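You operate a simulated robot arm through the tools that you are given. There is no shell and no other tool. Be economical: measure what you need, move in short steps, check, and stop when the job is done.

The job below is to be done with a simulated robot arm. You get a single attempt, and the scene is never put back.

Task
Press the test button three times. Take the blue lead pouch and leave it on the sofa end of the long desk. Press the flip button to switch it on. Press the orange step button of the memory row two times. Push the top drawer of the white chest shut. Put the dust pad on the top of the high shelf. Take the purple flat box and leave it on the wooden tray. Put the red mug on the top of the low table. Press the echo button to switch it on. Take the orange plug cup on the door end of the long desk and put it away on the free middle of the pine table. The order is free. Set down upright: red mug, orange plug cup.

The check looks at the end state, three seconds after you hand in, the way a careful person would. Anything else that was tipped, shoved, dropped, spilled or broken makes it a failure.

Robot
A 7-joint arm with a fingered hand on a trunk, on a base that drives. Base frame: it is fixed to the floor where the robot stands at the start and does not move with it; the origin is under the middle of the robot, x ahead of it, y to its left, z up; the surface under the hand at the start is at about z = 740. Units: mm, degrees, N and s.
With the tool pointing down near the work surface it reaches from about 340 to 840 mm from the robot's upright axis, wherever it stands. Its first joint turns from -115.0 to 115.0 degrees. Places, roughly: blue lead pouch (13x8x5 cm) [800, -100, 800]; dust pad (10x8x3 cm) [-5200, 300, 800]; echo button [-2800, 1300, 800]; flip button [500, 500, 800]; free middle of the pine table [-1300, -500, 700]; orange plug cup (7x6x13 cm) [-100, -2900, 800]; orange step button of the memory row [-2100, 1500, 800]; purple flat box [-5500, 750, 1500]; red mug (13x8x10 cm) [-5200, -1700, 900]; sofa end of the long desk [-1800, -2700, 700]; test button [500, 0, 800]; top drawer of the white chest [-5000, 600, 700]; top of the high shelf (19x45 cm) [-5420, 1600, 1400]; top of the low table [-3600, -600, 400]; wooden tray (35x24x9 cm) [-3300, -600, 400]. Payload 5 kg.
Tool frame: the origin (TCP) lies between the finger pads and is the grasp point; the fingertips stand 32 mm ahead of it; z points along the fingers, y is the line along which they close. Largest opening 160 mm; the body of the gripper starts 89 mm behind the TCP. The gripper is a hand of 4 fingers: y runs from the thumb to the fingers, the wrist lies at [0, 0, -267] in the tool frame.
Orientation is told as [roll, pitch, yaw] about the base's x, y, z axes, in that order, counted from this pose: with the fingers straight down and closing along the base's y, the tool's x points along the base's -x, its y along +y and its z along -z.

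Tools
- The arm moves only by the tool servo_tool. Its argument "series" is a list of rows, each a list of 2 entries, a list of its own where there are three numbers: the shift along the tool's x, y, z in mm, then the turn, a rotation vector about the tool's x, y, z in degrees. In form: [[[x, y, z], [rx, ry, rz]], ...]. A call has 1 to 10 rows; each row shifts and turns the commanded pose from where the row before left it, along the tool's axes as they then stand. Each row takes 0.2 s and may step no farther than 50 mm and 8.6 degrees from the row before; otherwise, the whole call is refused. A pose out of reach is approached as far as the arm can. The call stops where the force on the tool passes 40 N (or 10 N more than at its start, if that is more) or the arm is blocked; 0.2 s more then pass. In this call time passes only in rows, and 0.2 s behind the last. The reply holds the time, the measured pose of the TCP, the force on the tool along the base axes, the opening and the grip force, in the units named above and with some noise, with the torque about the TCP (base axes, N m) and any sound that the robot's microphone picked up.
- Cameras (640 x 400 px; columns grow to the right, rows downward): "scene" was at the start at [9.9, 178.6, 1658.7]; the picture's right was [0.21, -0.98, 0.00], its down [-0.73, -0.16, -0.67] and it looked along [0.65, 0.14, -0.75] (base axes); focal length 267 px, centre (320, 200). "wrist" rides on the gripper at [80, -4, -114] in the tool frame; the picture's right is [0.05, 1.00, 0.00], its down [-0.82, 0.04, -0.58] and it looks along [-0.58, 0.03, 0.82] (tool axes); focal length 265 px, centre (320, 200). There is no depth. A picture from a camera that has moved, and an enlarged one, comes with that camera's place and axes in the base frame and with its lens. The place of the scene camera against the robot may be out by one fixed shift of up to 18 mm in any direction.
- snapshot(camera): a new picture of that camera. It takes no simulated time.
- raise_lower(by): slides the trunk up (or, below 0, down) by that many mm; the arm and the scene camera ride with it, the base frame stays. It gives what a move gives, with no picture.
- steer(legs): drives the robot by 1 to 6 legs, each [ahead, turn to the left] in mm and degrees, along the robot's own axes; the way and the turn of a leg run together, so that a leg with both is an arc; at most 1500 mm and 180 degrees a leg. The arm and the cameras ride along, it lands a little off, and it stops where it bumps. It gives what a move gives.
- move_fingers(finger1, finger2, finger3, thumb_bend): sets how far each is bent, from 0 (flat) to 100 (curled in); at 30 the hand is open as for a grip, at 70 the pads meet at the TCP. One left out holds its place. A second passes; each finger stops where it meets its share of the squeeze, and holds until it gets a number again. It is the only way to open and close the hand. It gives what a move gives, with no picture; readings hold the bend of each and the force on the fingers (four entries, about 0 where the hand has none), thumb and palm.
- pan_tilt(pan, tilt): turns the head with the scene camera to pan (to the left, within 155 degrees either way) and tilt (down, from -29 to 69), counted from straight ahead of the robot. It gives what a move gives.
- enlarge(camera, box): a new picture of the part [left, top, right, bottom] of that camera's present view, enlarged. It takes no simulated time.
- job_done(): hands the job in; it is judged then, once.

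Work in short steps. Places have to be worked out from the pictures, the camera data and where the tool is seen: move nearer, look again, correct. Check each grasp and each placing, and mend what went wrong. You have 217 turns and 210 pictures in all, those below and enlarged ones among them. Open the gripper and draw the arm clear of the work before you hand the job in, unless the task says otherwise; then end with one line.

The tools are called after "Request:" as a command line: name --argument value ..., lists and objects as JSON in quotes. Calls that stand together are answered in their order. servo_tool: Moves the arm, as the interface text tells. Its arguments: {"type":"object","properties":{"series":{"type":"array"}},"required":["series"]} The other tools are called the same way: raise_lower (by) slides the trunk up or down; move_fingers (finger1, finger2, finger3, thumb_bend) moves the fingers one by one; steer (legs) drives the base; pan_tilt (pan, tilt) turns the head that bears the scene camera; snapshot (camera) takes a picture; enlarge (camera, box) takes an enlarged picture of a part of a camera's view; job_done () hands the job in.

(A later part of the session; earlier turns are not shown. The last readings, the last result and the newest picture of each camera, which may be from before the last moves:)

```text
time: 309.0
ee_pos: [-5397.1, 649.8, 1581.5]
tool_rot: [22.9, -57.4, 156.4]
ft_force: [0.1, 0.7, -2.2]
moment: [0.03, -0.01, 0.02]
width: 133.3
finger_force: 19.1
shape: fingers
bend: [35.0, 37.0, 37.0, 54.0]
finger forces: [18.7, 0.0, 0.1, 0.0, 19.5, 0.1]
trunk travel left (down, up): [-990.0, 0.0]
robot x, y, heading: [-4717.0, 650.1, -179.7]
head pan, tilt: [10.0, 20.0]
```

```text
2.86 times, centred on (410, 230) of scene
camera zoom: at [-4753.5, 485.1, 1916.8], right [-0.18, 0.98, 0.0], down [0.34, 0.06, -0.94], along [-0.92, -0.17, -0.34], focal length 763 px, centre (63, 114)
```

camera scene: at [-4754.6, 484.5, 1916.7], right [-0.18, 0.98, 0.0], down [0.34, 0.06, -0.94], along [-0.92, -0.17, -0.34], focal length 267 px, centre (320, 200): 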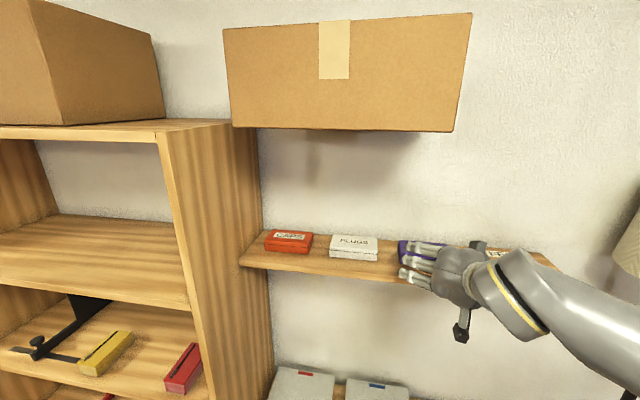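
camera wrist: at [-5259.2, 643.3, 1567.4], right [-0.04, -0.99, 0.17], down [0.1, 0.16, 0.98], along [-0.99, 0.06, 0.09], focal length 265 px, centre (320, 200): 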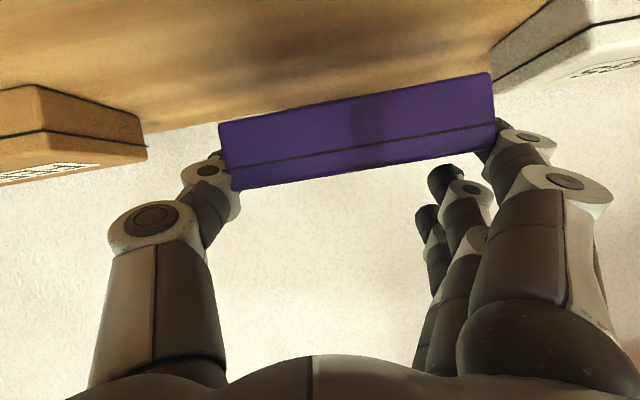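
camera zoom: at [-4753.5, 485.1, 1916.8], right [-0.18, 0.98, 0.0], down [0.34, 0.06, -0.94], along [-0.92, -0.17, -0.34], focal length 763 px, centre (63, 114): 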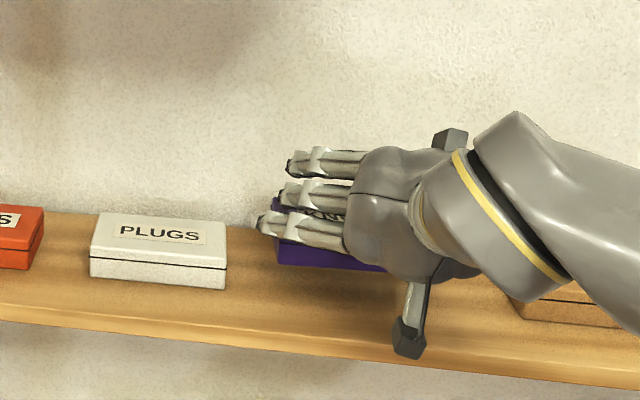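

Box is lifted securely. I'll set it on the chest's free front area (y≈400) and regrasp it from above, since the tilted hand can't go into the tray. Lift a little, reverse, lower the trunk part way.

Request:
servo_tool --series '[[[-12.6, 3.1, -7.5], [0, 0, 0]]]'

Request:
steer --legs '[[-268, 0]]'

Request:
raise_lower --by -380

Request:
servo_tool --series '[[[8.8, 39.9, 1.9], [0, 0, 0]], [[8.8, 39.9, 1.9], [0, 0, 0]], [[8.8, 39.9, 1.9], [0, 0, 0]], [[8.8, 39.9, 1.9], [0, 0, 0]], [[8.8, 39.9, 1.9], [0, 0, 0]], [[8.8, 39.9, 1.9], [0, 0, 0]]]'

Request:
pan_tilt --pan 10 --tilt 35

Request:
snapshot --camera "scene"

```text
time: 309.4
ee_pos: [-5396.1, 648.5, 1595.8]
tool_rot: [23.0, -57.5, 156.5]
ft_force: [0.6, -0.4, -1.1]
moment: [0.05, -0.04, -0.02]
width: 133.3
finger_force: 19.3
shape: fingers
bend: [35.0, 37.0, 37.0, 54.0]
finger forces: [18.8, 0.0, 0.1, 0.0, 19.5, 0.0]
trunk travel left (down, up): [-990.0, 0.0]
robot x, y, heading: [-4718.4, 653.4, -179.6]
head pan, tilt: [10.0, 20.0]
```

```text
time: 311.3
ee_pos: [-5131.1, 650.4, 1597.0]
tool_rot: [23.0, -57.5, 156.4]
ft_force: [1.2, -1.5, -1.6]
moment: [0.03, -0.06, 0.01]
width: 133.2
finger_force: 19.3
shape: fingers
bend: [35.0, 37.0, 37.0, 54.0]
finger forces: [18.9, 0.0, 0.0, 0.0, 19.5, 0.1]
trunk travel left (down, up): [-990.0, 0.0]
robot x, y, heading: [-4448.8, 653.0, -180.1]
head pan, tilt: [10.0, 20.0]
```

```text
time: 314.9
ee_pos: [-5131.8, 651.2, 1215.1]
tool_rot: [22.9, -57.4, 156.4]
ft_force: [-0.9, 0.1, -1.3]
moment: [0.01, -0.02, 0.02]
width: 133.3
finger_force: 19.2
shape: fingers
bend: [35.0, 37.0, 37.0, 54.0]
finger forces: [18.8, 0.0, 0.0, 0.0, 19.5, 0.0]
trunk travel left (down, up): [-610.0, 380.0]
robot x, y, heading: [-4452.4, 654.4, -179.5]
head pan, tilt: [10.0, 20.0]
```

```text
time: 316.4
ee_pos: [-5129.6, 402.6, 1216.5]
tool_rot: [22.9, -57.5, 156.6]
ft_force: [1.8, -3.9, -0.1]
moment: [0.24, -0.01, -0.26]
width: 133.6
finger_force: 19.1
shape: fingers
bend: [35.0, 37.0, 37.0, 54.0]
finger forces: [19.3, 0.0, 0.0, 0.0, 19.4, 0.0]
trunk travel left (down, up): [-610.0, 380.0]
robot x, y, heading: [-4452.4, 653.6, -179.8]
head pan, tilt: [10.0, 20.0]
```

```text
time: 317.1
ee_pos: [-5132.2, 409.3, 1215.4]
tool_rot: [22.9, -57.4, 156.1]
ft_force: [0.3, -0.6, -0.8]
moment: [0.02, -0.02, -0.05]
width: 133.5
finger_force: 19.5
shape: fingers
bend: [35.0, 37.0, 37.0, 54.0]
finger forces: [19.1, 0.0, 0.0, 0.1, 19.6, 0.1]
trunk travel left (down, up): [-610.0, 380.0]
robot x, y, heading: [-4449.9, 654.8, -179.6]
head pan, tilt: [10.0, 35.0]
```

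```text
54 pictures are left
camera scene: at [-4482.2, 486.9, 1512.9], right [-0.18, 0.98, 0.0], down [0.56, 0.1, -0.82], along [-0.81, -0.15, -0.57], focal length 267 px, centre (320, 200)
```

scene: 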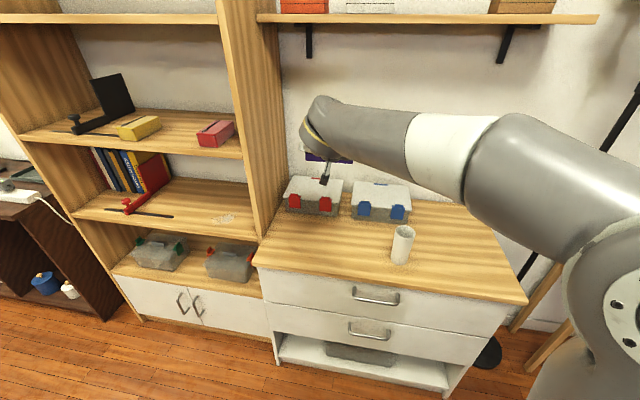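

The way is clear (forearm stays in front of the chest). Lower the trunk 335 mm to just above the chest top.

Request:
raise_lower --by -330

Request:
servo_tool --series '[[[5.1, -1.2, 3], [0, 0, 0]], [[3.4, -0.8, 2], [0, 0, 0]], [[2.5, -0.6, 1.5], [0, 0, 0]]]'

Request:
snapshot --camera "wrist"

```text
time: 320.4
ee_pos: [-5128.9, 406.4, 885.2]
tool_rot: [22.9, -57.4, 156.4]
ft_force: [0.3, -0.2, -1.6]
moment: [0.05, -0.06, 0.01]
width: 133.4
finger_force: 19.2
shape: fingers
bend: [35.0, 37.0, 37.0, 54.0]
finger forces: [19.2, 0.0, 0.0, 0.1, 19.6, 0.1]
trunk travel left (down, up): [-280.0, 710.0]
robot x, y, heading: [-4451.4, 655.2, -179.7]
head pan, tilt: [10.0, 35.0]
```

```text
time: 321.2
ee_pos: [-5129.9, 404.7, 872.1]
tool_rot: [23.0, -57.4, 156.4]
ft_force: [0.1, -0.1, -1.1]
moment: [0.02, -0.04, 0.03]
width: 133.1
finger_force: 19.0
shape: fingers
bend: [35.0, 37.0, 37.0, 54.0]
finger forces: [19.1, 0.0, 0.0, 0.1, 19.6, 0.0]
trunk travel left (down, up): [-280.0, 710.0]
robot x, y, heading: [-4451.2, 653.0, -179.4]
head pan, tilt: [10.0, 35.0]
```

```text
53 pictures are left
camera wrist: at [-4992.6, 399.3, 859.0], right [-0.04, -0.99, 0.17], down [0.1, 0.16, 0.98], along [-0.99, 0.06, 0.09], focal length 265 px, centre (320, 200)
```

wrist: 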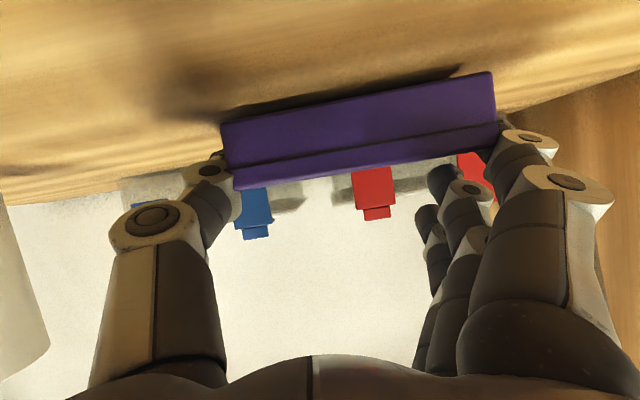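

Just above the surface. Continue down in 2.5 mm steps.

Request:
servo_tool --series '[[[2.1, -0.5, 1.2], [0, 0, 0]], [[2.1, -0.5, 1.2], [0, 0, 0]], [[2.1, -0.5, 1.2], [0, 0, 0]], [[2.1, -0.5, 1.2], [0, 0, 0]]]'

```text
time: 322.2
ee_pos: [-5130.8, 406.0, 865.3]
tool_rot: [23.3, -57.6, 156.2]
ft_force: [-3.0, 1.0, 14.8]
moment: [-0.15, 0.06, -0.13]
width: 133.5
finger_force: 20.8
shape: fingers
bend: [35.0, 37.0, 37.0, 55.0]
finger forces: [21.6, 0.0, 0.0, 0.1, 20.0, 0.0]
trunk travel left (down, up): [-280.0, 710.0]
robot x, y, heading: [-4450.5, 653.3, -179.3]
head pan, tilt: [10.0, 35.0]
```

Contact. Release thumb and finger 1, then reverse straight out.

Request:
move_fingers --finger1 29 --finger2 32 --finger3 32 --thumb_bend 38

Request:
steer --legs '[[-220, 0]]'

Request:
snapshot --camera "scene"

```text
time: 323.2
ee_pos: [-5130.4, 404.9, 862.0]
tool_rot: [23.0, -57.4, 156.3]
ft_force: [-0.2, -1.3, 3.3]
moment: [0.14, 0.06, 0.05]
width: 156.6
finger_force: 2.3
shape: fingers
bend: [27.0, 32.0, 32.0, 39.0]
finger forces: [0.5, 0.0, 0.0, 0.1, 2.4, 0.0]
trunk travel left (down, up): [-280.0, 710.0]
robot x, y, heading: [-4449.9, 653.0, -179.6]
head pan, tilt: [10.0, 35.0]
```

```text
time: 324.9
ee_pos: [-4912.6, 407.0, 862.2]
tool_rot: [23.0, -57.5, 156.4]
ft_force: [0.6, -0.2, 0.3]
moment: [0.02, -0.02, 0.0]
width: 157.5
finger_force: 0.1
shape: fingers
bend: [28.0, 32.0, 32.0, 38.0]
finger forces: [0.0, 0.0, 0.0, 0.0, 0.0, 0.1]
trunk travel left (down, up): [-280.0, 710.0]
robot x, y, heading: [-4231.5, 657.8, -179.4]
head pan, tilt: [10.0, 35.0]
```

```text
52 pictures are left
camera scene: at [-4264.1, 489.0, 1182.9], right [-0.18, 0.98, 0.0], down [0.56, 0.1, -0.82], along [-0.81, -0.15, -0.57], focal length 267 px, centre (320, 200)
```

scene: 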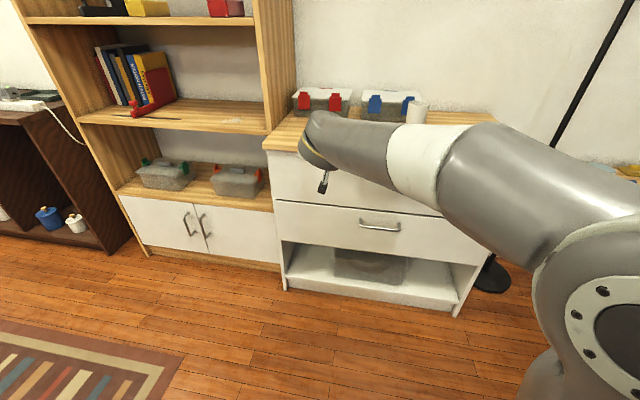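

Box sits on the chest (to be verified from the wrist). Raise the trunk and turn the hand back to pointing straight down.

Request:
raise_lower --by 495

Request:
servo_tool --series '[[[36.2, -9, 21.4], [0, 0, 0]], [[36.2, -9, 21.4], [0, 0, 0]], [[36.2, -9, 21.4], [0, 0, 0]], [[36.2, -9, 21.4], [0, 0, 0]], [[36.2, -9, 21.4], [0, 0, 0]], [[36.2, -9, 21.4], [0, 0, 0]], [[36.2, -9, 21.4], [0, 0, 0]]]'

Request:
servo_tool --series '[[[0, 0, 0], [0, 0, -7]], [[0, 0, 0], [0, 0, -7]], [[0, 0, 0], [0, 8.5, 0]], [[0, 0, 0], [0, 8.5, 0]], [[0, 0, 0], [0, 8.5, 0]], [[0, 0, 0], [0, 8.5, 0]], [[0, 0, 0], [0, 8.5, 0]], [[0, 0, 0], [0, 8.5, 0]], [[0, 0, 0], [0, 8.5, 0]]]'

Request:
snapshot --camera "wrist"

```text
refused: 495 is not a number from -400 to 400
```

```text
time: 326.4
ee_pos: [-4912.6, 406.8, 561.4]
tool_rot: [23.1, -57.5, 156.3]
ft_force: [-0.2, 0.2, 0.5]
moment: [-0.01, -0.04, 0.03]
width: 157.5
finger_force: 0.1
shape: fingers
bend: [28.0, 32.0, 32.0, 38.0]
finger forces: [0.1, 0.0, 0.0, 0.0, 0.0, 0.0]
trunk travel left (down, up): [-280.0, 710.0]
robot x, y, heading: [-4232.0, 656.5, -179.5]
head pan, tilt: [10.0, 35.0]
```

```text
time: 328.4
ee_pos: [-4912.5, 405.5, 562.0]
tool_rot: [0.1, -0.8, -176.9]
ft_force: [1.1, -0.1, 0.3]
moment: [-0.05, 0.05, 0.02]
width: 157.8
finger_force: 0.0
shape: fingers
bend: [28.0, 32.0, 32.0, 38.0]
finger forces: [0.1, 0.0, 0.0, 0.0, 0.0, 0.0]
trunk travel left (down, up): [-280.0, 710.0]
robot x, y, heading: [-4232.3, 657.0, -179.3]
head pan, tilt: [10.0, 35.0]
```

```text
51 pictures are left
camera wrist: at [-4832.0, 416.7, 673.0], right [0.11, -0.99, 0.0], down [-0.8, -0.09, 0.59], along [-0.58, -0.06, -0.81], focal length 265 px, centre (320, 200)
```

wrist: 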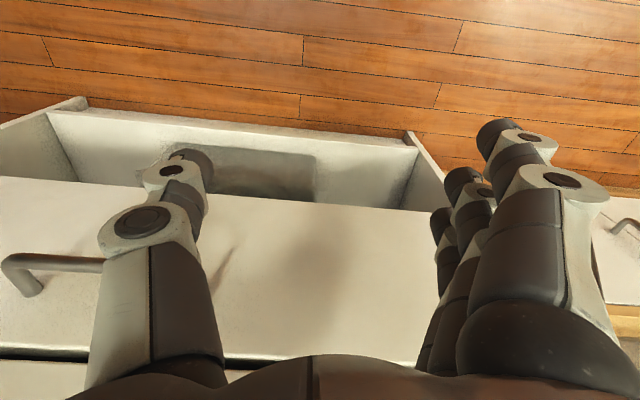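

Rotation done in front of the drawers with no contact. Raise the trunk in two steps and move above the box.

Request:
raise_lower --by 400

Request:
raise_lower --by 90

Request:
move_fingers --finger1 27 --finger2 27 --finger3 27 --thumb_bend 27

Request:
steer --legs '[[200, 0]]'

Request:
snapshot --camera "wrist"

```text
time: 332.3
ee_pos: [-4913.4, 407.6, 961.1]
tool_rot: [0.0, -0.8, -176.9]
ft_force: [0.1, -0.3, -0.9]
moment: [-0.01, 0.0, -0.01]
width: 157.7
finger_force: 0.0
shape: fingers
bend: [28.0, 32.0, 32.0, 38.0]
finger forces: [0.0, 0.0, 0.0, 0.0, 0.0, 0.0]
trunk travel left (down, up): [-680.0, 310.0]
robot x, y, heading: [-4229.5, 661.9, -179.6]
head pan, tilt: [10.0, 35.0]
```

```text
time: 333.5
ee_pos: [-4914.4, 406.6, 1050.3]
tool_rot: [-0.1, -0.7, -176.9]
ft_force: [0.7, 0.1, -0.6]
moment: [0.03, -0.02, 0.05]
width: 158.0
finger_force: 0.0
shape: fingers
bend: [28.0, 32.0, 32.0, 38.0]
finger forces: [0.0, 0.0, 0.0, 0.1, 0.1, 0.0]
trunk travel left (down, up): [-770.0, 220.0]
robot x, y, heading: [-4231.8, 655.9, -179.7]
head pan, tilt: [10.0, 35.0]
```

```text
time: 334.5
ee_pos: [-4913.2, 406.1, 1051.0]
tool_rot: [0.0, -0.9, -176.8]
ft_force: [-0.4, -0.9, 0.9]
moment: [0.02, 0.03, 0.0]
width: 177.5
finger_force: 0.1
shape: fingers
bend: [27.0, 27.0, 27.0, 27.0]
finger forces: [0.0, 0.0, 0.0, 0.1, 0.0, 0.0]
trunk travel left (down, up): [-770.0, 220.0]
robot x, y, heading: [-4228.1, 655.3, -179.6]
head pan, tilt: [10.0, 35.0]
```

```text
time: 336.1
ee_pos: [-5113.5, 403.4, 1049.1]
tool_rot: [-0.1, -0.7, -176.8]
ft_force: [-0.3, 0.2, -0.3]
moment: [-0.01, 0.0, -0.02]
width: 177.9
finger_force: 0.1
shape: fingers
bend: [27.0, 27.0, 27.0, 27.0]
finger forces: [0.0, 0.0, 0.0, 0.1, 0.0, 0.0]
trunk travel left (down, up): [-770.0, 220.0]
robot x, y, heading: [-4433.7, 654.2, -179.5]
head pan, tilt: [10.0, 35.0]
```

```text
50 pictures are left
camera wrist: at [-5032.9, 414.4, 1161.9], right [0.11, -0.99, 0.0], down [-0.8, -0.09, 0.59], along [-0.58, -0.06, -0.81], focal length 265 px, centre (320, 200)
```

wrist: 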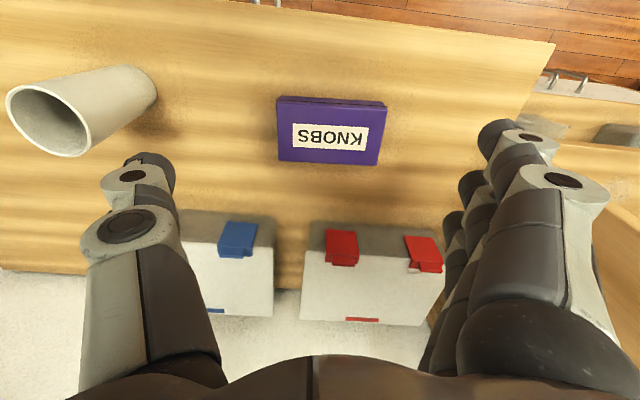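

The box lies flat and aligned at [-5152,390]. Move over it and descend.

Request:
servo_tool --series '[[[-20, 5.4, 20], [0, 0, 0]], [[-18.7, 5.4, 30], [0, 0, 0]], [[0, 0, 45], [0, 0, 0]], [[0, 0, 45], [0, 0, 0]]]'

Request:
snapshot --camera "wrist"

```text
time: 337.1
ee_pos: [-5152.0, 389.4, 910.5]
tool_rot: [0.0, -0.7, -176.8]
ft_force: [0.5, -0.5, 0.1]
moment: [0.01, 0.01, -0.01]
width: 177.4
finger_force: 0.1
shape: fingers
bend: [27.0, 27.0, 27.0, 27.0]
finger forces: [0.0, 0.0, 0.1, 0.1, 0.1, 0.0]
trunk travel left (down, up): [-770.0, 220.0]
robot x, y, heading: [-4431.1, 656.3, -179.6]
head pan, tilt: [10.0, 35.0]
```

```text
49 pictures are left
camera wrist: at [-5072.2, 400.9, 1022.4], right [0.11, -0.99, 0.0], down [-0.8, -0.09, 0.59], along [-0.59, -0.06, -0.81], focal length 265 px, centre (320, 200)
```

wrist: 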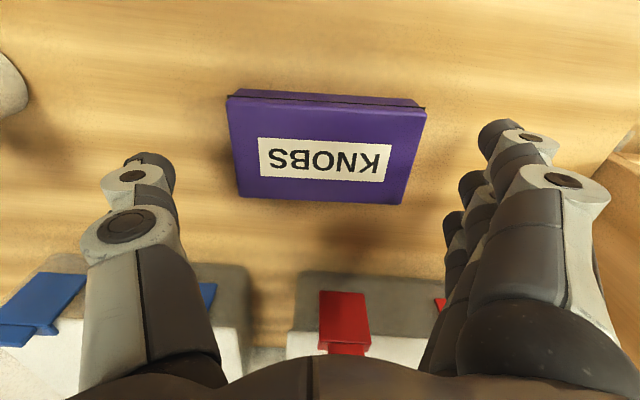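

Centred. Descend to z≈864 and close all fingers.

Request:
servo_tool --series '[[[0, 0, 30], [0, 0, 0]], [[0, 0, 14], [0, 0, 0]]]'

Request:
move_fingers --finger1 65 --finger2 65 --finger3 65 --thumb_bend 65

Request:
servo_tool --series '[[[0, 0, -15], [0, 0, 0]], [[0, 0, -45], [0, 0, 0]], [[0, 0, -45], [0, 0, 0]], [[0, 0, -45], [0, 0, 0]]]'

Request:
snapshot --camera "wrist"

```text
time: 337.7
ee_pos: [-5154.3, 390.2, 867.9]
tool_rot: [-0.1, -0.8, -176.8]
ft_force: [0.6, -0.8, -0.1]
moment: [-0.01, 0.02, -0.02]
width: 177.7
finger_force: 0.1
shape: fingers
bend: [27.0, 27.0, 27.0, 27.0]
finger forces: [0.1, 0.0, 0.0, 0.1, 0.1, 0.1]
trunk travel left (down, up): [-770.0, 220.0]
robot x, y, heading: [-4433.5, 654.6, -179.3]
head pan, tilt: [10.0, 35.0]
```

```text
time: 338.7
ee_pos: [-5153.8, 391.4, 869.6]
tool_rot: [0.0, -0.8, -176.9]
ft_force: [0.0, 1.1, 3.9]
moment: [-0.06, -0.02, -0.02]
width: 138.0
finger_force: 28.8
shape: fingers
bend: [40.0, 40.0, 40.0, 44.0]
finger forces: [9.4, 9.4, 9.5, 0.0, 28.4, 0.0]
trunk travel left (down, up): [-770.0, 220.0]
robot x, y, heading: [-4429.7, 652.9, -179.4]
head pan, tilt: [10.0, 35.0]
```

```text
time: 339.7
ee_pos: [-5152.1, 391.1, 1018.2]
tool_rot: [0.0, -0.8, -176.8]
ft_force: [0.5, -0.3, -1.1]
moment: [-0.07, -0.03, -0.01]
width: 137.7
finger_force: 28.1
shape: fingers
bend: [40.0, 40.0, 40.0, 44.0]
finger forces: [9.5, 9.4, 9.5, 0.0, 28.0, 0.0]
trunk travel left (down, up): [-770.0, 220.0]
robot x, y, heading: [-4427.6, 658.9, -179.3]
head pan, tilt: [10.0, 35.0]
```

```text
48 pictures are left
camera wrist: at [-5070.5, 401.9, 1129.2], right [0.11, -0.99, 0.0], down [-0.8, -0.09, 0.59], along [-0.58, -0.06, -0.81], focal length 265 px, centre (320, 200)
```

wrist: 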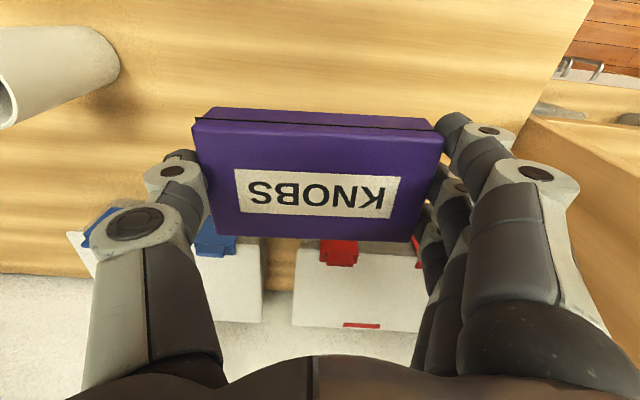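

Box held firmly from above. Reverse to x≈-3300, face the low table and look.

Request:
steer --legs '[[-1130, 0], [0, 90], [560, 0]]'

Request:
pan_tilt --pan 10 --tilt 50

Request:
snapshot --camera "scene"

```text
time: 352.1
ee_pos: [-3064.3, -629.5, 1017.5]
tool_rot: [0.0, -0.8, -87.6]
ft_force: [-0.5, 0.2, -0.9]
moment: [0.04, 0.01, 0.01]
width: 137.6
finger_force: 27.1
shape: fingers
bend: [40.0, 40.0, 40.0, 44.0]
finger forces: [9.2, 9.2, 9.2, 0.0, 27.4, 0.1]
trunk travel left (down, up): [-770.0, 220.0]
robot x, y, heading: [-3314.8, 93.7, -90.4]
head pan, tilt: [10.0, 35.0]
```

```text
time: 352.9
ee_pos: [-3063.7, -628.4, 1017.2]
tool_rot: [0.0, -0.9, -87.6]
ft_force: [0.5, 1.0, -1.5]
moment: [0.02, 0.01, 0.0]
width: 137.4
finger_force: 27.9
shape: fingers
bend: [40.0, 40.0, 40.0, 44.0]
finger forces: [9.2, 9.3, 9.2, 0.0, 27.6, 0.1]
trunk travel left (down, up): [-770.0, 220.0]
robot x, y, heading: [-3312.9, 99.2, -90.3]
head pan, tilt: [10.0, 50.0]
```

```text
47 pictures are left
camera scene: at [-3154.1, 83.6, 1651.3], right [-0.99, -0.17, 0.0], down [-0.13, 0.75, -0.64], along [0.11, -0.63, -0.77], focal length 267 px, centre (320, 200)
```

scene: 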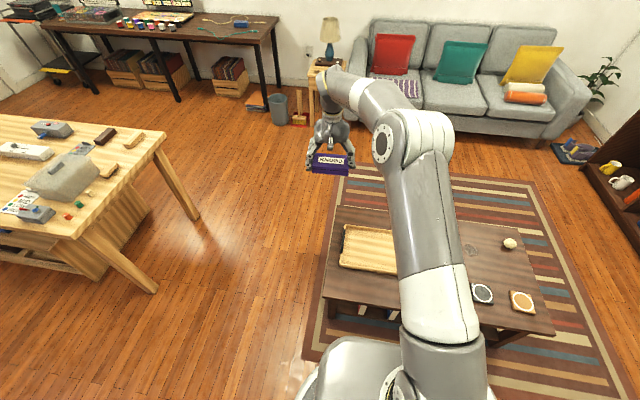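

Tray lies at about x -3500..-3150, y -737..-520. Move the box above its centre [-3325,-630].

Request:
servo_tool --series '[[[2, -43.5, 0], [0, 0, 0]], [[2, -43.5, 0], [0, 0, 0]], [[2, -43.5, 0], [0, 0, 0]], [[2, -43.5, 0], [0, 0, 0]], [[2, -43.5, 0], [0, 0, 0]], [[0, -43.5, 0], [0, 0, 0]]]'

Request:
raise_lower --by -330

Request:
snapshot --camera "wrist"

Request:
snapshot --camera "scene"

```text
time: 354.3
ee_pos: [-3327.7, -630.5, 1016.1]
tool_rot: [-0.1, -0.8, -87.6]
ft_force: [0.7, 0.1, -1.4]
moment: [0.03, -0.04, -0.01]
width: 137.5
finger_force: 28.0
shape: fingers
bend: [40.0, 40.0, 40.0, 44.0]
finger forces: [9.3, 9.4, 9.2, 0.0, 27.6, 0.0]
trunk travel left (down, up): [-770.0, 220.0]
robot x, y, heading: [-3318.4, 95.6, -90.3]
head pan, tilt: [10.0, 50.0]
```

```text
time: 357.5
ee_pos: [-3326.6, -629.5, 686.8]
tool_rot: [0.1, -0.8, -87.6]
ft_force: [0.3, -0.1, -1.1]
moment: [0.0, 0.02, 0.01]
width: 137.6
finger_force: 27.7
shape: fingers
bend: [40.0, 40.0, 40.0, 44.0]
finger forces: [9.3, 9.4, 9.2, 0.0, 27.6, 0.0]
trunk travel left (down, up): [-440.0, 550.0]
robot x, y, heading: [-3320.6, 94.3, -90.3]
head pan, tilt: [10.0, 50.0]
```

```text
46 pictures are left
camera wrist: at [-3334.2, -546.7, 798.4], right [1.0, 0.09, 0.0], down [0.08, -0.81, 0.59], along [0.05, -0.59, -0.81], focal length 265 px, centre (320, 200)
```

wrist: 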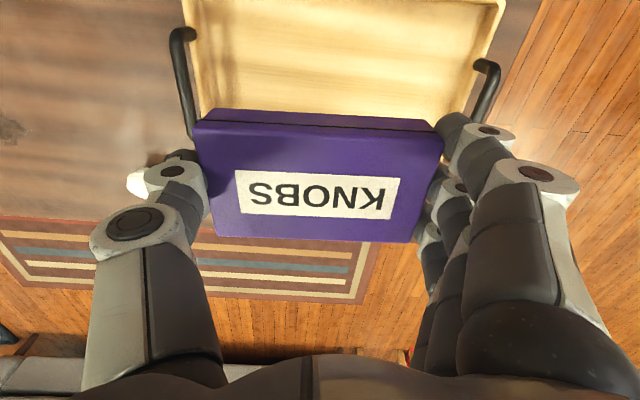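

```text
45 pictures are left
camera scene: at [-3154.4, 83.8, 1321.3], right [-0.99, -0.17, 0.0], down [-0.13, 0.76, -0.64], along [0.11, -0.63, -0.77], focal length 267 px, centre (320, 200)
```

scene: 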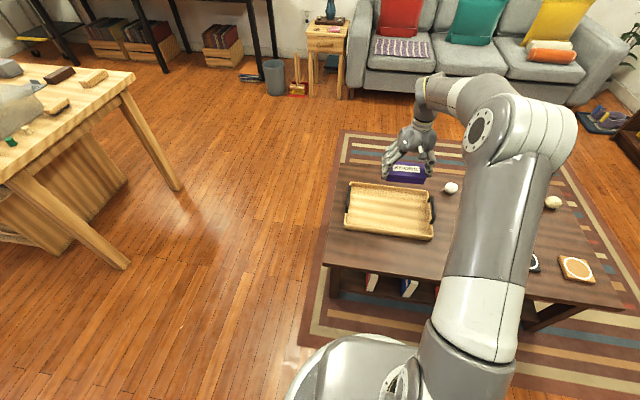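

Tray centre confirmed at about [-3318,-627]. Lower the trunk 150, then look.

Request:
raise_lower --by -150

Request:
snapshot --camera "wrist"

```text
time: 359.3
ee_pos: [-3326.3, -630.6, 538.1]
tool_rot: [0.1, -0.8, -87.7]
ft_force: [-0.2, 0.1, -0.8]
moment: [0.0, -0.01, 0.01]
width: 137.7
finger_force: 27.7
shape: fingers
bend: [40.0, 40.0, 40.0, 44.0]
finger forces: [9.3, 9.3, 9.2, 0.1, 27.5, 0.1]
trunk travel left (down, up): [-290.0, 700.0]
robot x, y, heading: [-3316.7, 93.9, -90.5]
head pan, tilt: [10.0, 50.0]
```

```text
44 pictures are left
camera wrist: at [-3334.2, -546.7, 648.5], right [1.0, 0.09, 0.0], down [0.08, -0.81, 0.59], along [0.05, -0.59, -0.81], focal length 265 px, centre (320, 200)
```

wrist: 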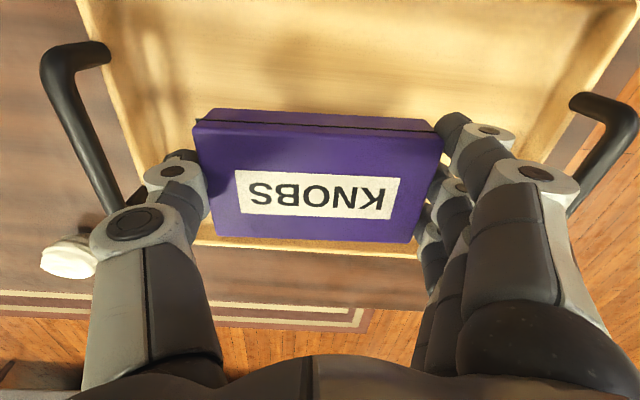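

Descend in decreasing steps until contact.

Request:
servo_tool --series '[[[5, 8, 20], [0, 0, 0]], [[0, 0, 15], [0, 0, 0]], [[0, 0, 6], [0, 0, 0]], [[0, 0, 4], [0, 0, 0]], [[0, 0, 4], [0, 0, 0]], [[0, 0, 4], [0, 0, 0]], [[0, 0, 4], [0, 0, 0]]]'

```text
time: 360.9
ee_pos: [-3318.6, -626.3, 479.9]
tool_rot: [0.0, -0.7, -87.6]
ft_force: [0.0, 0.1, -1.3]
moment: [0.03, 0.04, -0.01]
width: 137.7
finger_force: 27.7
shape: fingers
bend: [40.0, 40.0, 40.0, 44.0]
finger forces: [9.3, 9.3, 9.2, 0.1, 27.4, 0.0]
trunk travel left (down, up): [-290.0, 700.0]
robot x, y, heading: [-3317.6, 93.0, -90.6]
head pan, tilt: [10.0, 50.0]
```

Request:
servo_tool --series '[[[0, 0, 4], [0, 0, 0]], [[0, 0, 4], [0, 0, 0]], [[0, 0, 4], [0, 0, 0]], [[0, 0, 3], [0, 0, 0]], [[0, 0, 3], [0, 0, 0]]]'

```text
time: 361.8
ee_pos: [-3318.6, -627.5, 474.9]
tool_rot: [-0.1, -1.4, -87.7]
ft_force: [-0.8, 6.8, 22.4]
moment: [0.13, 0.19, -0.06]
width: 137.8
finger_force: 26.6
shape: fingers
bend: [40.0, 40.0, 40.0, 44.0]
finger forces: [8.6, 8.6, 8.6, 0.0, 27.9, 0.1]
trunk travel left (down, up): [-290.0, 700.0]
robot x, y, heading: [-3318.1, 96.4, -90.4]
head pan, tilt: [10.0, 50.0]
stopped in row 4: the force on the tool passed its limit at 43 N (the readings are from after the stop); the commanded pose is now the measured one
```

Contact on the tray floor. Open and lift.

Request:
servo_tool --series '[[[0, 0, -2], [0, 0, 0]]]'

Request:
move_fingers --finger1 30 --finger2 30 --finger3 30 --thumb_bend 30

Request:
servo_tool --series '[[[0, 0, -20], [0, 0, 0]], [[0, 0, -45], [0, 0, 0]], [[0, 0, -45], [0, 0, 0]]]'

Request:
raise_lower --by 300

Request:
snapshot --camera "wrist"

```text
time: 362.2
ee_pos: [-3317.4, -627.5, 474.8]
tool_rot: [0.0, -1.4, -87.6]
ft_force: [0.4, 1.9, 19.3]
moment: [0.05, 0.21, -0.12]
width: 137.8
finger_force: 27.2
shape: fingers
bend: [40.0, 40.0, 40.0, 44.0]
finger forces: [8.8, 8.6, 8.5, 0.1, 27.5, 0.0]
trunk travel left (down, up): [-290.0, 700.0]
robot x, y, heading: [-3315.9, 96.5, -90.4]
head pan, tilt: [10.0, 50.0]
```

```text
time: 363.2
ee_pos: [-3318.3, -628.2, 472.0]
tool_rot: [0.0, -1.1, -87.7]
ft_force: [0.2, -0.5, -0.3]
moment: [0.0, 0.0, -0.02]
width: 170.1
finger_force: 0.0
shape: fingers
bend: [30.0, 30.0, 30.0, 30.0]
finger forces: [0.1, 0.0, 0.0, 0.0, 0.0, 0.1]
trunk travel left (down, up): [-290.0, 700.0]
robot x, y, heading: [-3317.4, 95.4, -90.5]
head pan, tilt: [10.0, 50.0]
```

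```text
time: 364.0
ee_pos: [-3316.6, -625.1, 581.3]
tool_rot: [-0.1, -1.1, -87.6]
ft_force: [0.5, -0.4, -0.9]
moment: [0.0, 0.01, 0.0]
width: 170.0
finger_force: 0.1
shape: fingers
bend: [30.0, 30.0, 30.0, 30.0]
finger forces: [0.0, 0.0, 0.1, 0.0, 0.0, 0.0]
trunk travel left (down, up): [-290.0, 700.0]
robot x, y, heading: [-3314.6, 94.6, -90.5]
head pan, tilt: [10.0, 50.0]
```

```text
time: 367.0
ee_pos: [-3319.1, -626.7, 882.1]
tool_rot: [0.0, -1.1, -87.8]
ft_force: [0.3, 0.6, 0.9]
moment: [-0.05, -0.02, 0.01]
width: 170.2
finger_force: 0.0
shape: fingers
bend: [30.0, 30.0, 30.0, 30.0]
finger forces: [0.0, 0.0, 0.1, 0.1, 0.1, 0.1]
trunk travel left (down, up): [-590.0, 400.0]
robot x, y, heading: [-3316.8, 95.3, -90.1]
head pan, tilt: [10.0, 50.0]
```

```text
43 pictures are left
camera wrist: at [-3325.7, -541.4, 993.6], right [1.0, 0.09, 0.0], down [0.07, -0.8, 0.59], along [0.05, -0.59, -0.8], focal length 265 px, centre (320, 200)
```

wrist: 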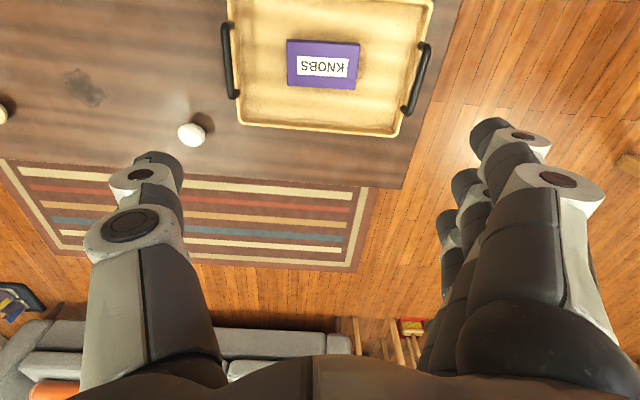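

Box is in the tray. Now the red mug on the cabinet near [-5177,-1702]. Retract and raise the arm, then drive around the table.

Request:
raise_lower --by 190

Request:
servo_tool --series '[[[45, 0, 0], [0, 0, 0]], [[45, 0, 0], [0, 0, 0]], [[45, 0, 0], [0, 0, 0]], [[45, 0, 0], [0, 0, 0]], [[45, 0, 0], [0, 0, 0]]]'

Request:
steer --legs '[[0, -90], [1170, 0], [0, 90], [900, 0], [890, 0], [0, -90]]'

Request:
pan_tilt --pan 8 --tilt 35

Request:
snapshot --camera "scene"

```text
time: 369.1
ee_pos: [-3319.4, -625.8, 1073.2]
tool_rot: [0.0, -1.0, -87.6]
ft_force: [0.5, -0.6, -0.3]
moment: [0.0, 0.0, -0.03]
width: 170.3
finger_force: 0.1
shape: fingers
bend: [30.0, 30.0, 30.0, 30.0]
finger forces: [0.1, 0.0, 0.0, 0.0, 0.0, 0.0]
trunk travel left (down, up): [-780.0, 210.0]
robot x, y, heading: [-3315.5, 92.2, -90.2]
head pan, tilt: [10.0, 50.0]
```

```text
time: 370.3
ee_pos: [-3326.1, -397.9, 1069.0]
tool_rot: [0.0, -1.3, -87.7]
ft_force: [-0.7, 0.1, 0.1]
moment: [-0.06, 0.02, -0.02]
width: 170.5
finger_force: 0.0
shape: fingers
bend: [30.0, 30.0, 30.0, 30.0]
finger forces: [0.0, 0.0, 0.0, 0.0, 0.0, 0.1]
trunk travel left (down, up): [-780.0, 210.0]
robot x, y, heading: [-3317.6, 95.1, -90.1]
head pan, tilt: [10.0, 50.0]
```

```text
time: 396.3
ee_pos: [-5000.4, -1677.0, 1069.7]
tool_rot: [-0.1, -1.3, -178.9]
ft_force: [-0.4, 0.1, 0.1]
moment: [0.03, -0.03, -0.01]
width: 170.1
finger_force: 0.0
shape: fingers
bend: [30.0, 30.0, 30.0, 30.0]
finger forces: [0.1, 0.1, 0.1, 0.0, 0.1, 0.1]
trunk travel left (down, up): [-780.0, 210.0]
robot x, y, heading: [-4507.9, -1700.0, 178.6]
head pan, tilt: [10.0, 50.0]
```

```text
time: 397.1
ee_pos: [-4999.9, -1677.1, 1068.7]
tool_rot: [0.0, -1.2, -179.0]
ft_force: [-0.1, 0.0, 1.0]
moment: [0.0, 0.01, 0.03]
width: 170.2
finger_force: 0.2
shape: fingers
bend: [30.0, 30.0, 30.0, 30.0]
finger forces: [0.1, 0.0, 0.0, 0.0, 0.0, 0.1]
trunk travel left (down, up): [-780.0, 210.0]
robot x, y, heading: [-4503.2, -1699.7, 178.3]
head pan, tilt: [8.0, 35.0]
```

```text
42 pictures are left
camera scene: at [-4543.8, -1861.1, 1682.9], right [-0.11, 0.99, 0.0], down [0.57, 0.06, -0.82], along [-0.81, -0.09, -0.57], focal length 267 px, centre (320, 200)
```

scene: 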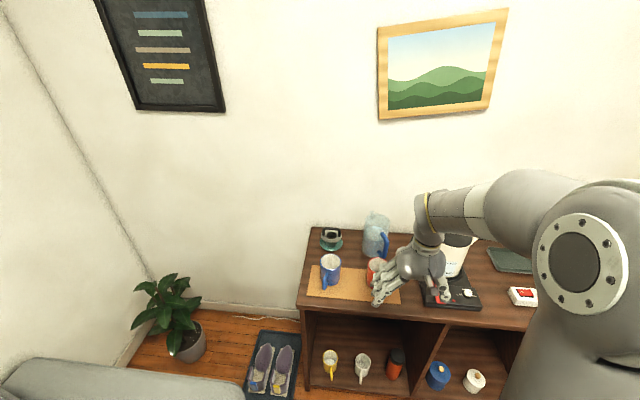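

Zoom in on the mug to see its handle direction.

Request:
enlarge --camera "scene" --box '[295, 205, 445, 315]'

Request:
snapshot --camera "wrist"

```text
3.64 times, centred on (370, 260) of scene
camera zoom: at [-4543.8, -1861.1, 1682.9], right [-0.11, 0.99, 0.0], down [0.57, 0.06, -0.82], along [-0.81, -0.09, -0.57], focal length 971 px, centre (138, -18)
```

zoom: 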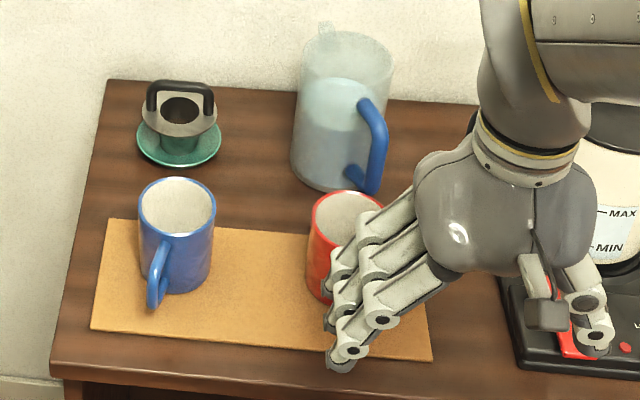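

```text
40 pictures are left
camera wrist: at [-4917.8, -1669.7, 1179.8], right [0.07, -1.0, 0.0], down [-0.8, -0.06, 0.59], along [-0.59, -0.04, -0.8], focal length 265 px, centre (320, 200)
```

wrist: 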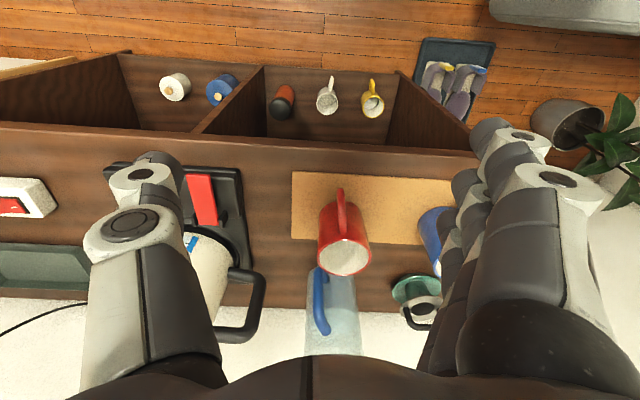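

Mug: axis near [-5226,-1728], rim z≈905, handle toward the robot. Grip across y. Drive 120 closer and move above it.

Request:
steer --legs '[[120, 0]]'

Request:
servo_tool --series '[[[-35, 18, 10], [0, 0, 0]], [[-35, 18, 20], [0, 0, 0]], [[-34, 18, 30], [0, 0, 0]]]'

Request:
snapshot --camera "wrist"

```text
time: 398.3
ee_pos: [-5120.9, -1672.8, 1068.8]
tool_rot: [-0.1, -1.1, -179.1]
ft_force: [-0.1, -0.3, 0.6]
moment: [0.02, -0.1, -0.03]
width: 170.3
finger_force: 0.0
shape: fingers
bend: [30.0, 30.0, 30.0, 30.0]
finger forces: [0.0, 0.0, 0.1, 0.0, 0.1, 0.1]
trunk travel left (down, up): [-780.0, 210.0]
robot x, y, heading: [-4627.8, -1696.4, 178.3]
head pan, tilt: [8.0, 35.0]
```

```text
time: 399.1
ee_pos: [-5226.2, -1730.1, 1010.8]
tool_rot: [-0.1, -1.2, -179.2]
ft_force: [0.1, -0.6, -0.3]
moment: [0.02, -0.04, 0.01]
width: 170.0
finger_force: 0.0
shape: fingers
bend: [30.0, 30.0, 30.0, 30.0]
finger forces: [0.0, 0.0, 0.1, 0.0, 0.0, 0.0]
trunk travel left (down, up): [-780.0, 210.0]
robot x, y, heading: [-4625.4, -1695.8, 178.0]
head pan, tilt: [8.0, 35.0]
```

```text
39 pictures are left
camera wrist: at [-5144.3, -1721.9, 1121.4], right [0.07, -1.0, 0.0], down [-0.8, -0.06, 0.59], along [-0.59, -0.04, -0.81], focal length 265 px, centre (320, 200)
```

wrist: 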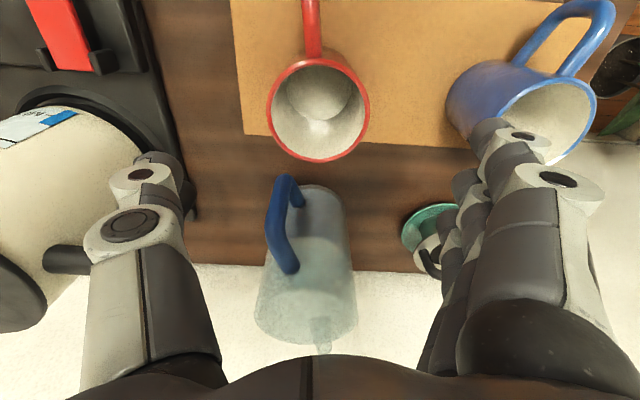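

Mug rim centre [-5212,-1725,913]; kettle and blue mug are close on both sides, so narrow the opening to ~118 mm first, then descend.

Request:
move_fingers --finger1 44 --finger2 44 --finger3 44 --thumb_bend 46

Request:
servo_tool --series '[[[14, -5, 30], [0, 0, 0]], [[0, 0, 25], [0, 0, 0]]]'

Request:
snapshot --camera "wrist"

```text
time: 400.1
ee_pos: [-5223.9, -1730.0, 1011.6]
tool_rot: [0.0, -1.1, -179.1]
ft_force: [-0.2, -0.5, 0.0]
moment: [0.03, 0.02, -0.04]
width: 111.9
finger_force: 0.0
shape: fingers
bend: [44.0, 44.0, 44.0, 46.0]
finger forces: [0.1, 0.0, 0.1, 0.0, 0.1, 0.0]
trunk travel left (down, up): [-780.0, 210.0]
robot x, y, heading: [-4627.2, -1691.5, 178.1]
head pan, tilt: [8.0, 35.0]
```

```text
time: 400.7
ee_pos: [-5211.6, -1722.0, 955.6]
tool_rot: [0.1, -1.1, -179.1]
ft_force: [-0.5, 0.2, -0.2]
moment: [-0.01, -0.04, 0.02]
width: 112.3
finger_force: 0.1
shape: fingers
bend: [44.0, 44.0, 44.0, 46.0]
finger forces: [0.0, 0.0, 0.0, 0.0, 0.1, 0.0]
trunk travel left (down, up): [-780.0, 210.0]
robot x, y, heading: [-4624.7, -1691.9, 178.3]
head pan, tilt: [8.0, 35.0]
```

```text
38 pictures are left
camera wrist: at [-5129.9, -1715.8, 1066.0], right [0.07, -1.0, 0.0], down [-0.8, -0.06, 0.59], along [-0.59, -0.04, -0.81], focal length 265 px, centre (320, 200)
```

wrist: 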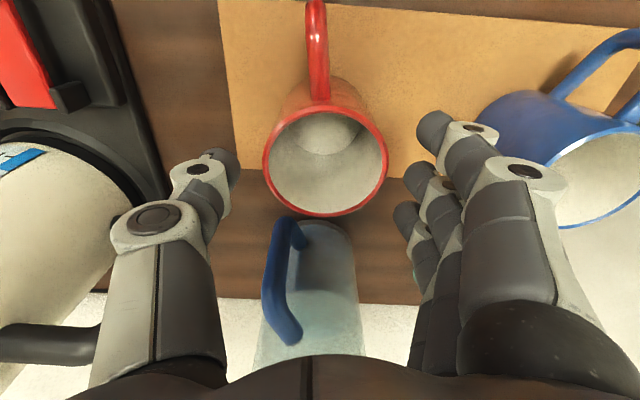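

Aligned and both sides clear. Descend 85 mm and grip.

Request:
servo_tool --series '[[[2, 2, 30], [0, 0, 0]], [[0, 0, 30], [0, 0, 0]], [[0, 0, 25], [0, 0, 0]]]'

Request:
move_fingers --finger1 70 --finger2 70 --finger3 70 --thumb_bend 70

Request:
snapshot --camera "wrist"

```text
time: 401.5
ee_pos: [-5211.9, -1725.7, 868.4]
tool_rot: [0.0, -1.1, -179.2]
ft_force: [-0.5, 0.4, 0.5]
moment: [0.01, 0.02, 0.02]
width: 112.2
finger_force: 0.0
shape: fingers
bend: [44.0, 44.0, 44.0, 46.0]
finger forces: [0.0, 0.0, 0.0, 0.1, 0.1, 0.0]
trunk travel left (down, up): [-780.0, 210.0]
robot x, y, heading: [-4626.9, -1693.3, 178.1]
head pan, tilt: [8.0, 35.0]
```

```text
time: 402.5
ee_pos: [-5211.9, -1724.8, 871.2]
tool_rot: [0.0, -1.1, -179.1]
ft_force: [-0.1, -0.9, 0.7]
moment: [-0.01, 0.03, -0.01]
width: 69.4
finger_force: 24.7
shape: fingers
bend: [58.0, 51.0, 57.0, 59.0]
finger forces: [7.6, 9.9, 7.2, 0.1, 25.4, 0.1]
trunk travel left (down, up): [-780.0, 210.0]
robot x, y, heading: [-4624.6, -1695.2, 178.1]
head pan, tilt: [8.0, 35.0]
```

```text
37 pictures are left
camera wrist: at [-5129.5, -1718.4, 981.1], right [0.07, -1.0, 0.0], down [-0.8, -0.06, 0.59], along [-0.59, -0.04, -0.81], focal length 265 px, centre (320, 200)
```

wrist: 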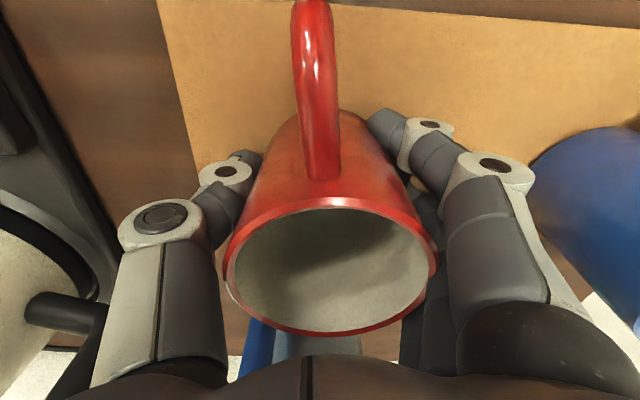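

Gripped well (all four contacts). Lift straight up.

Request:
servo_tool --series '[[[0, 0, -10], [0, 0, 0]], [[0, 0, -30], [0, 0, 0]], [[0, 0, -45], [0, 0, 0]], [[0, 0, -45], [0, 0, 0]], [[0, 0, -45], [0, 0, 0]], [[0, 0, -30], [0, 0, 0]]]'

Request:
servo_tool --series '[[[45, 0, 0], [0, 0, 0]], [[45, 0, 0], [0, 0, 0]]]'

Request:
snapshot --camera "scene"

```text
time: 403.9
ee_pos: [-5205.8, -1725.2, 1077.7]
tool_rot: [-0.1, -1.1, -179.1]
ft_force: [0.3, 0.1, -2.6]
moment: [0.0, 0.04, 0.01]
width: 69.5
finger_force: 24.4
shape: fingers
bend: [58.0, 51.0, 57.0, 59.0]
finger forces: [7.2, 9.8, 7.3, 0.0, 25.2, 0.0]
trunk travel left (down, up): [-780.0, 210.0]
robot x, y, heading: [-4621.5, -1695.1, 177.9]
head pan, tilt: [8.0, 35.0]
```

```text
time: 404.5
ee_pos: [-5114.5, -1723.3, 1075.3]
tool_rot: [0.0, -1.2, -179.1]
ft_force: [0.2, -0.8, -3.0]
moment: [0.01, 0.05, 0.01]
width: 69.5
finger_force: 24.6
shape: fingers
bend: [58.0, 51.0, 57.0, 59.0]
finger forces: [7.5, 10.0, 7.4, 0.1, 25.3, 0.1]
trunk travel left (down, up): [-780.0, 210.0]
robot x, y, heading: [-4622.6, -1695.3, 178.2]
head pan, tilt: [8.0, 35.0]
```

```text
36 pictures are left
camera scene: at [-4663.3, -1857.6, 1683.0], right [-0.11, 0.99, 0.0], down [0.57, 0.06, -0.82], along [-0.81, -0.09, -0.57], focal length 267 px, centre (320, 200)
```

scene: 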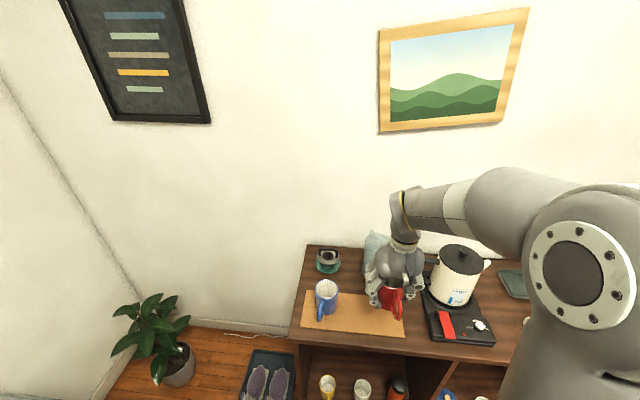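

Mug lifted cleanly. Reverse to x≈-3655, turn to face the low table from the sofa side.

Request:
steer --legs '[[-967, 0], [0, -90], [400, 0]]'

Request:
pan_tilt --pan 12 --tilt 52

Request:
snapshot --camera "scene"

```text
time: 415.5
ee_pos: [-3662.8, -841.4, 1073.6]
tool_rot: [0.0, -1.1, 90.3]
ft_force: [-0.6, -0.4, -3.6]
moment: [0.04, -0.02, 0.03]
width: 69.1
finger_force: 25.1
shape: fingers
bend: [58.0, 51.0, 57.0, 59.0]
finger forces: [7.2, 10.1, 7.5, 0.0, 25.2, 0.0]
trunk travel left (down, up): [-780.0, 210.0]
robot x, y, heading: [-3637.0, -1334.0, 87.7]
head pan, tilt: [8.0, 35.0]
```

```text
time: 416.3
ee_pos: [-3662.8, -840.6, 1075.4]
tool_rot: [0.1, -1.1, 90.3]
ft_force: [-0.1, 0.7, -3.1]
moment: [0.01, -0.02, -0.01]
width: 69.5
finger_force: 25.1
shape: fingers
bend: [58.0, 51.0, 57.0, 59.0]
finger forces: [7.1, 10.0, 7.4, 0.0, 25.2, 0.0]
trunk travel left (down, up): [-780.0, 210.0]
robot x, y, heading: [-3640.2, -1331.4, 87.6]
head pan, tilt: [12.0, 52.0]
```

```text
35 pictures are left
camera scene: at [-3818.1, -1307.4, 1658.6], right [0.99, 0.17, 0.0], down [0.13, -0.78, -0.62], along [-0.1, 0.61, -0.79], focal length 267 px, centre (320, 200)
```

scene: 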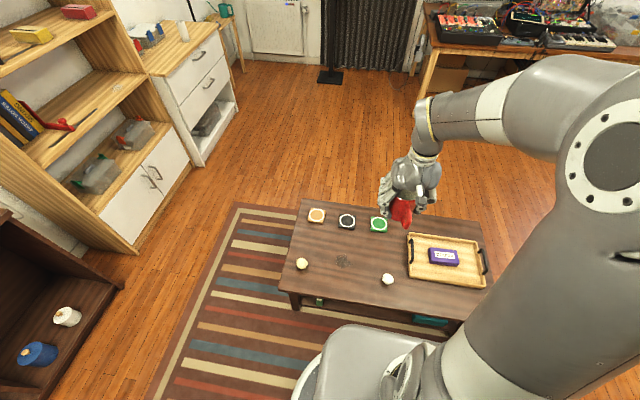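

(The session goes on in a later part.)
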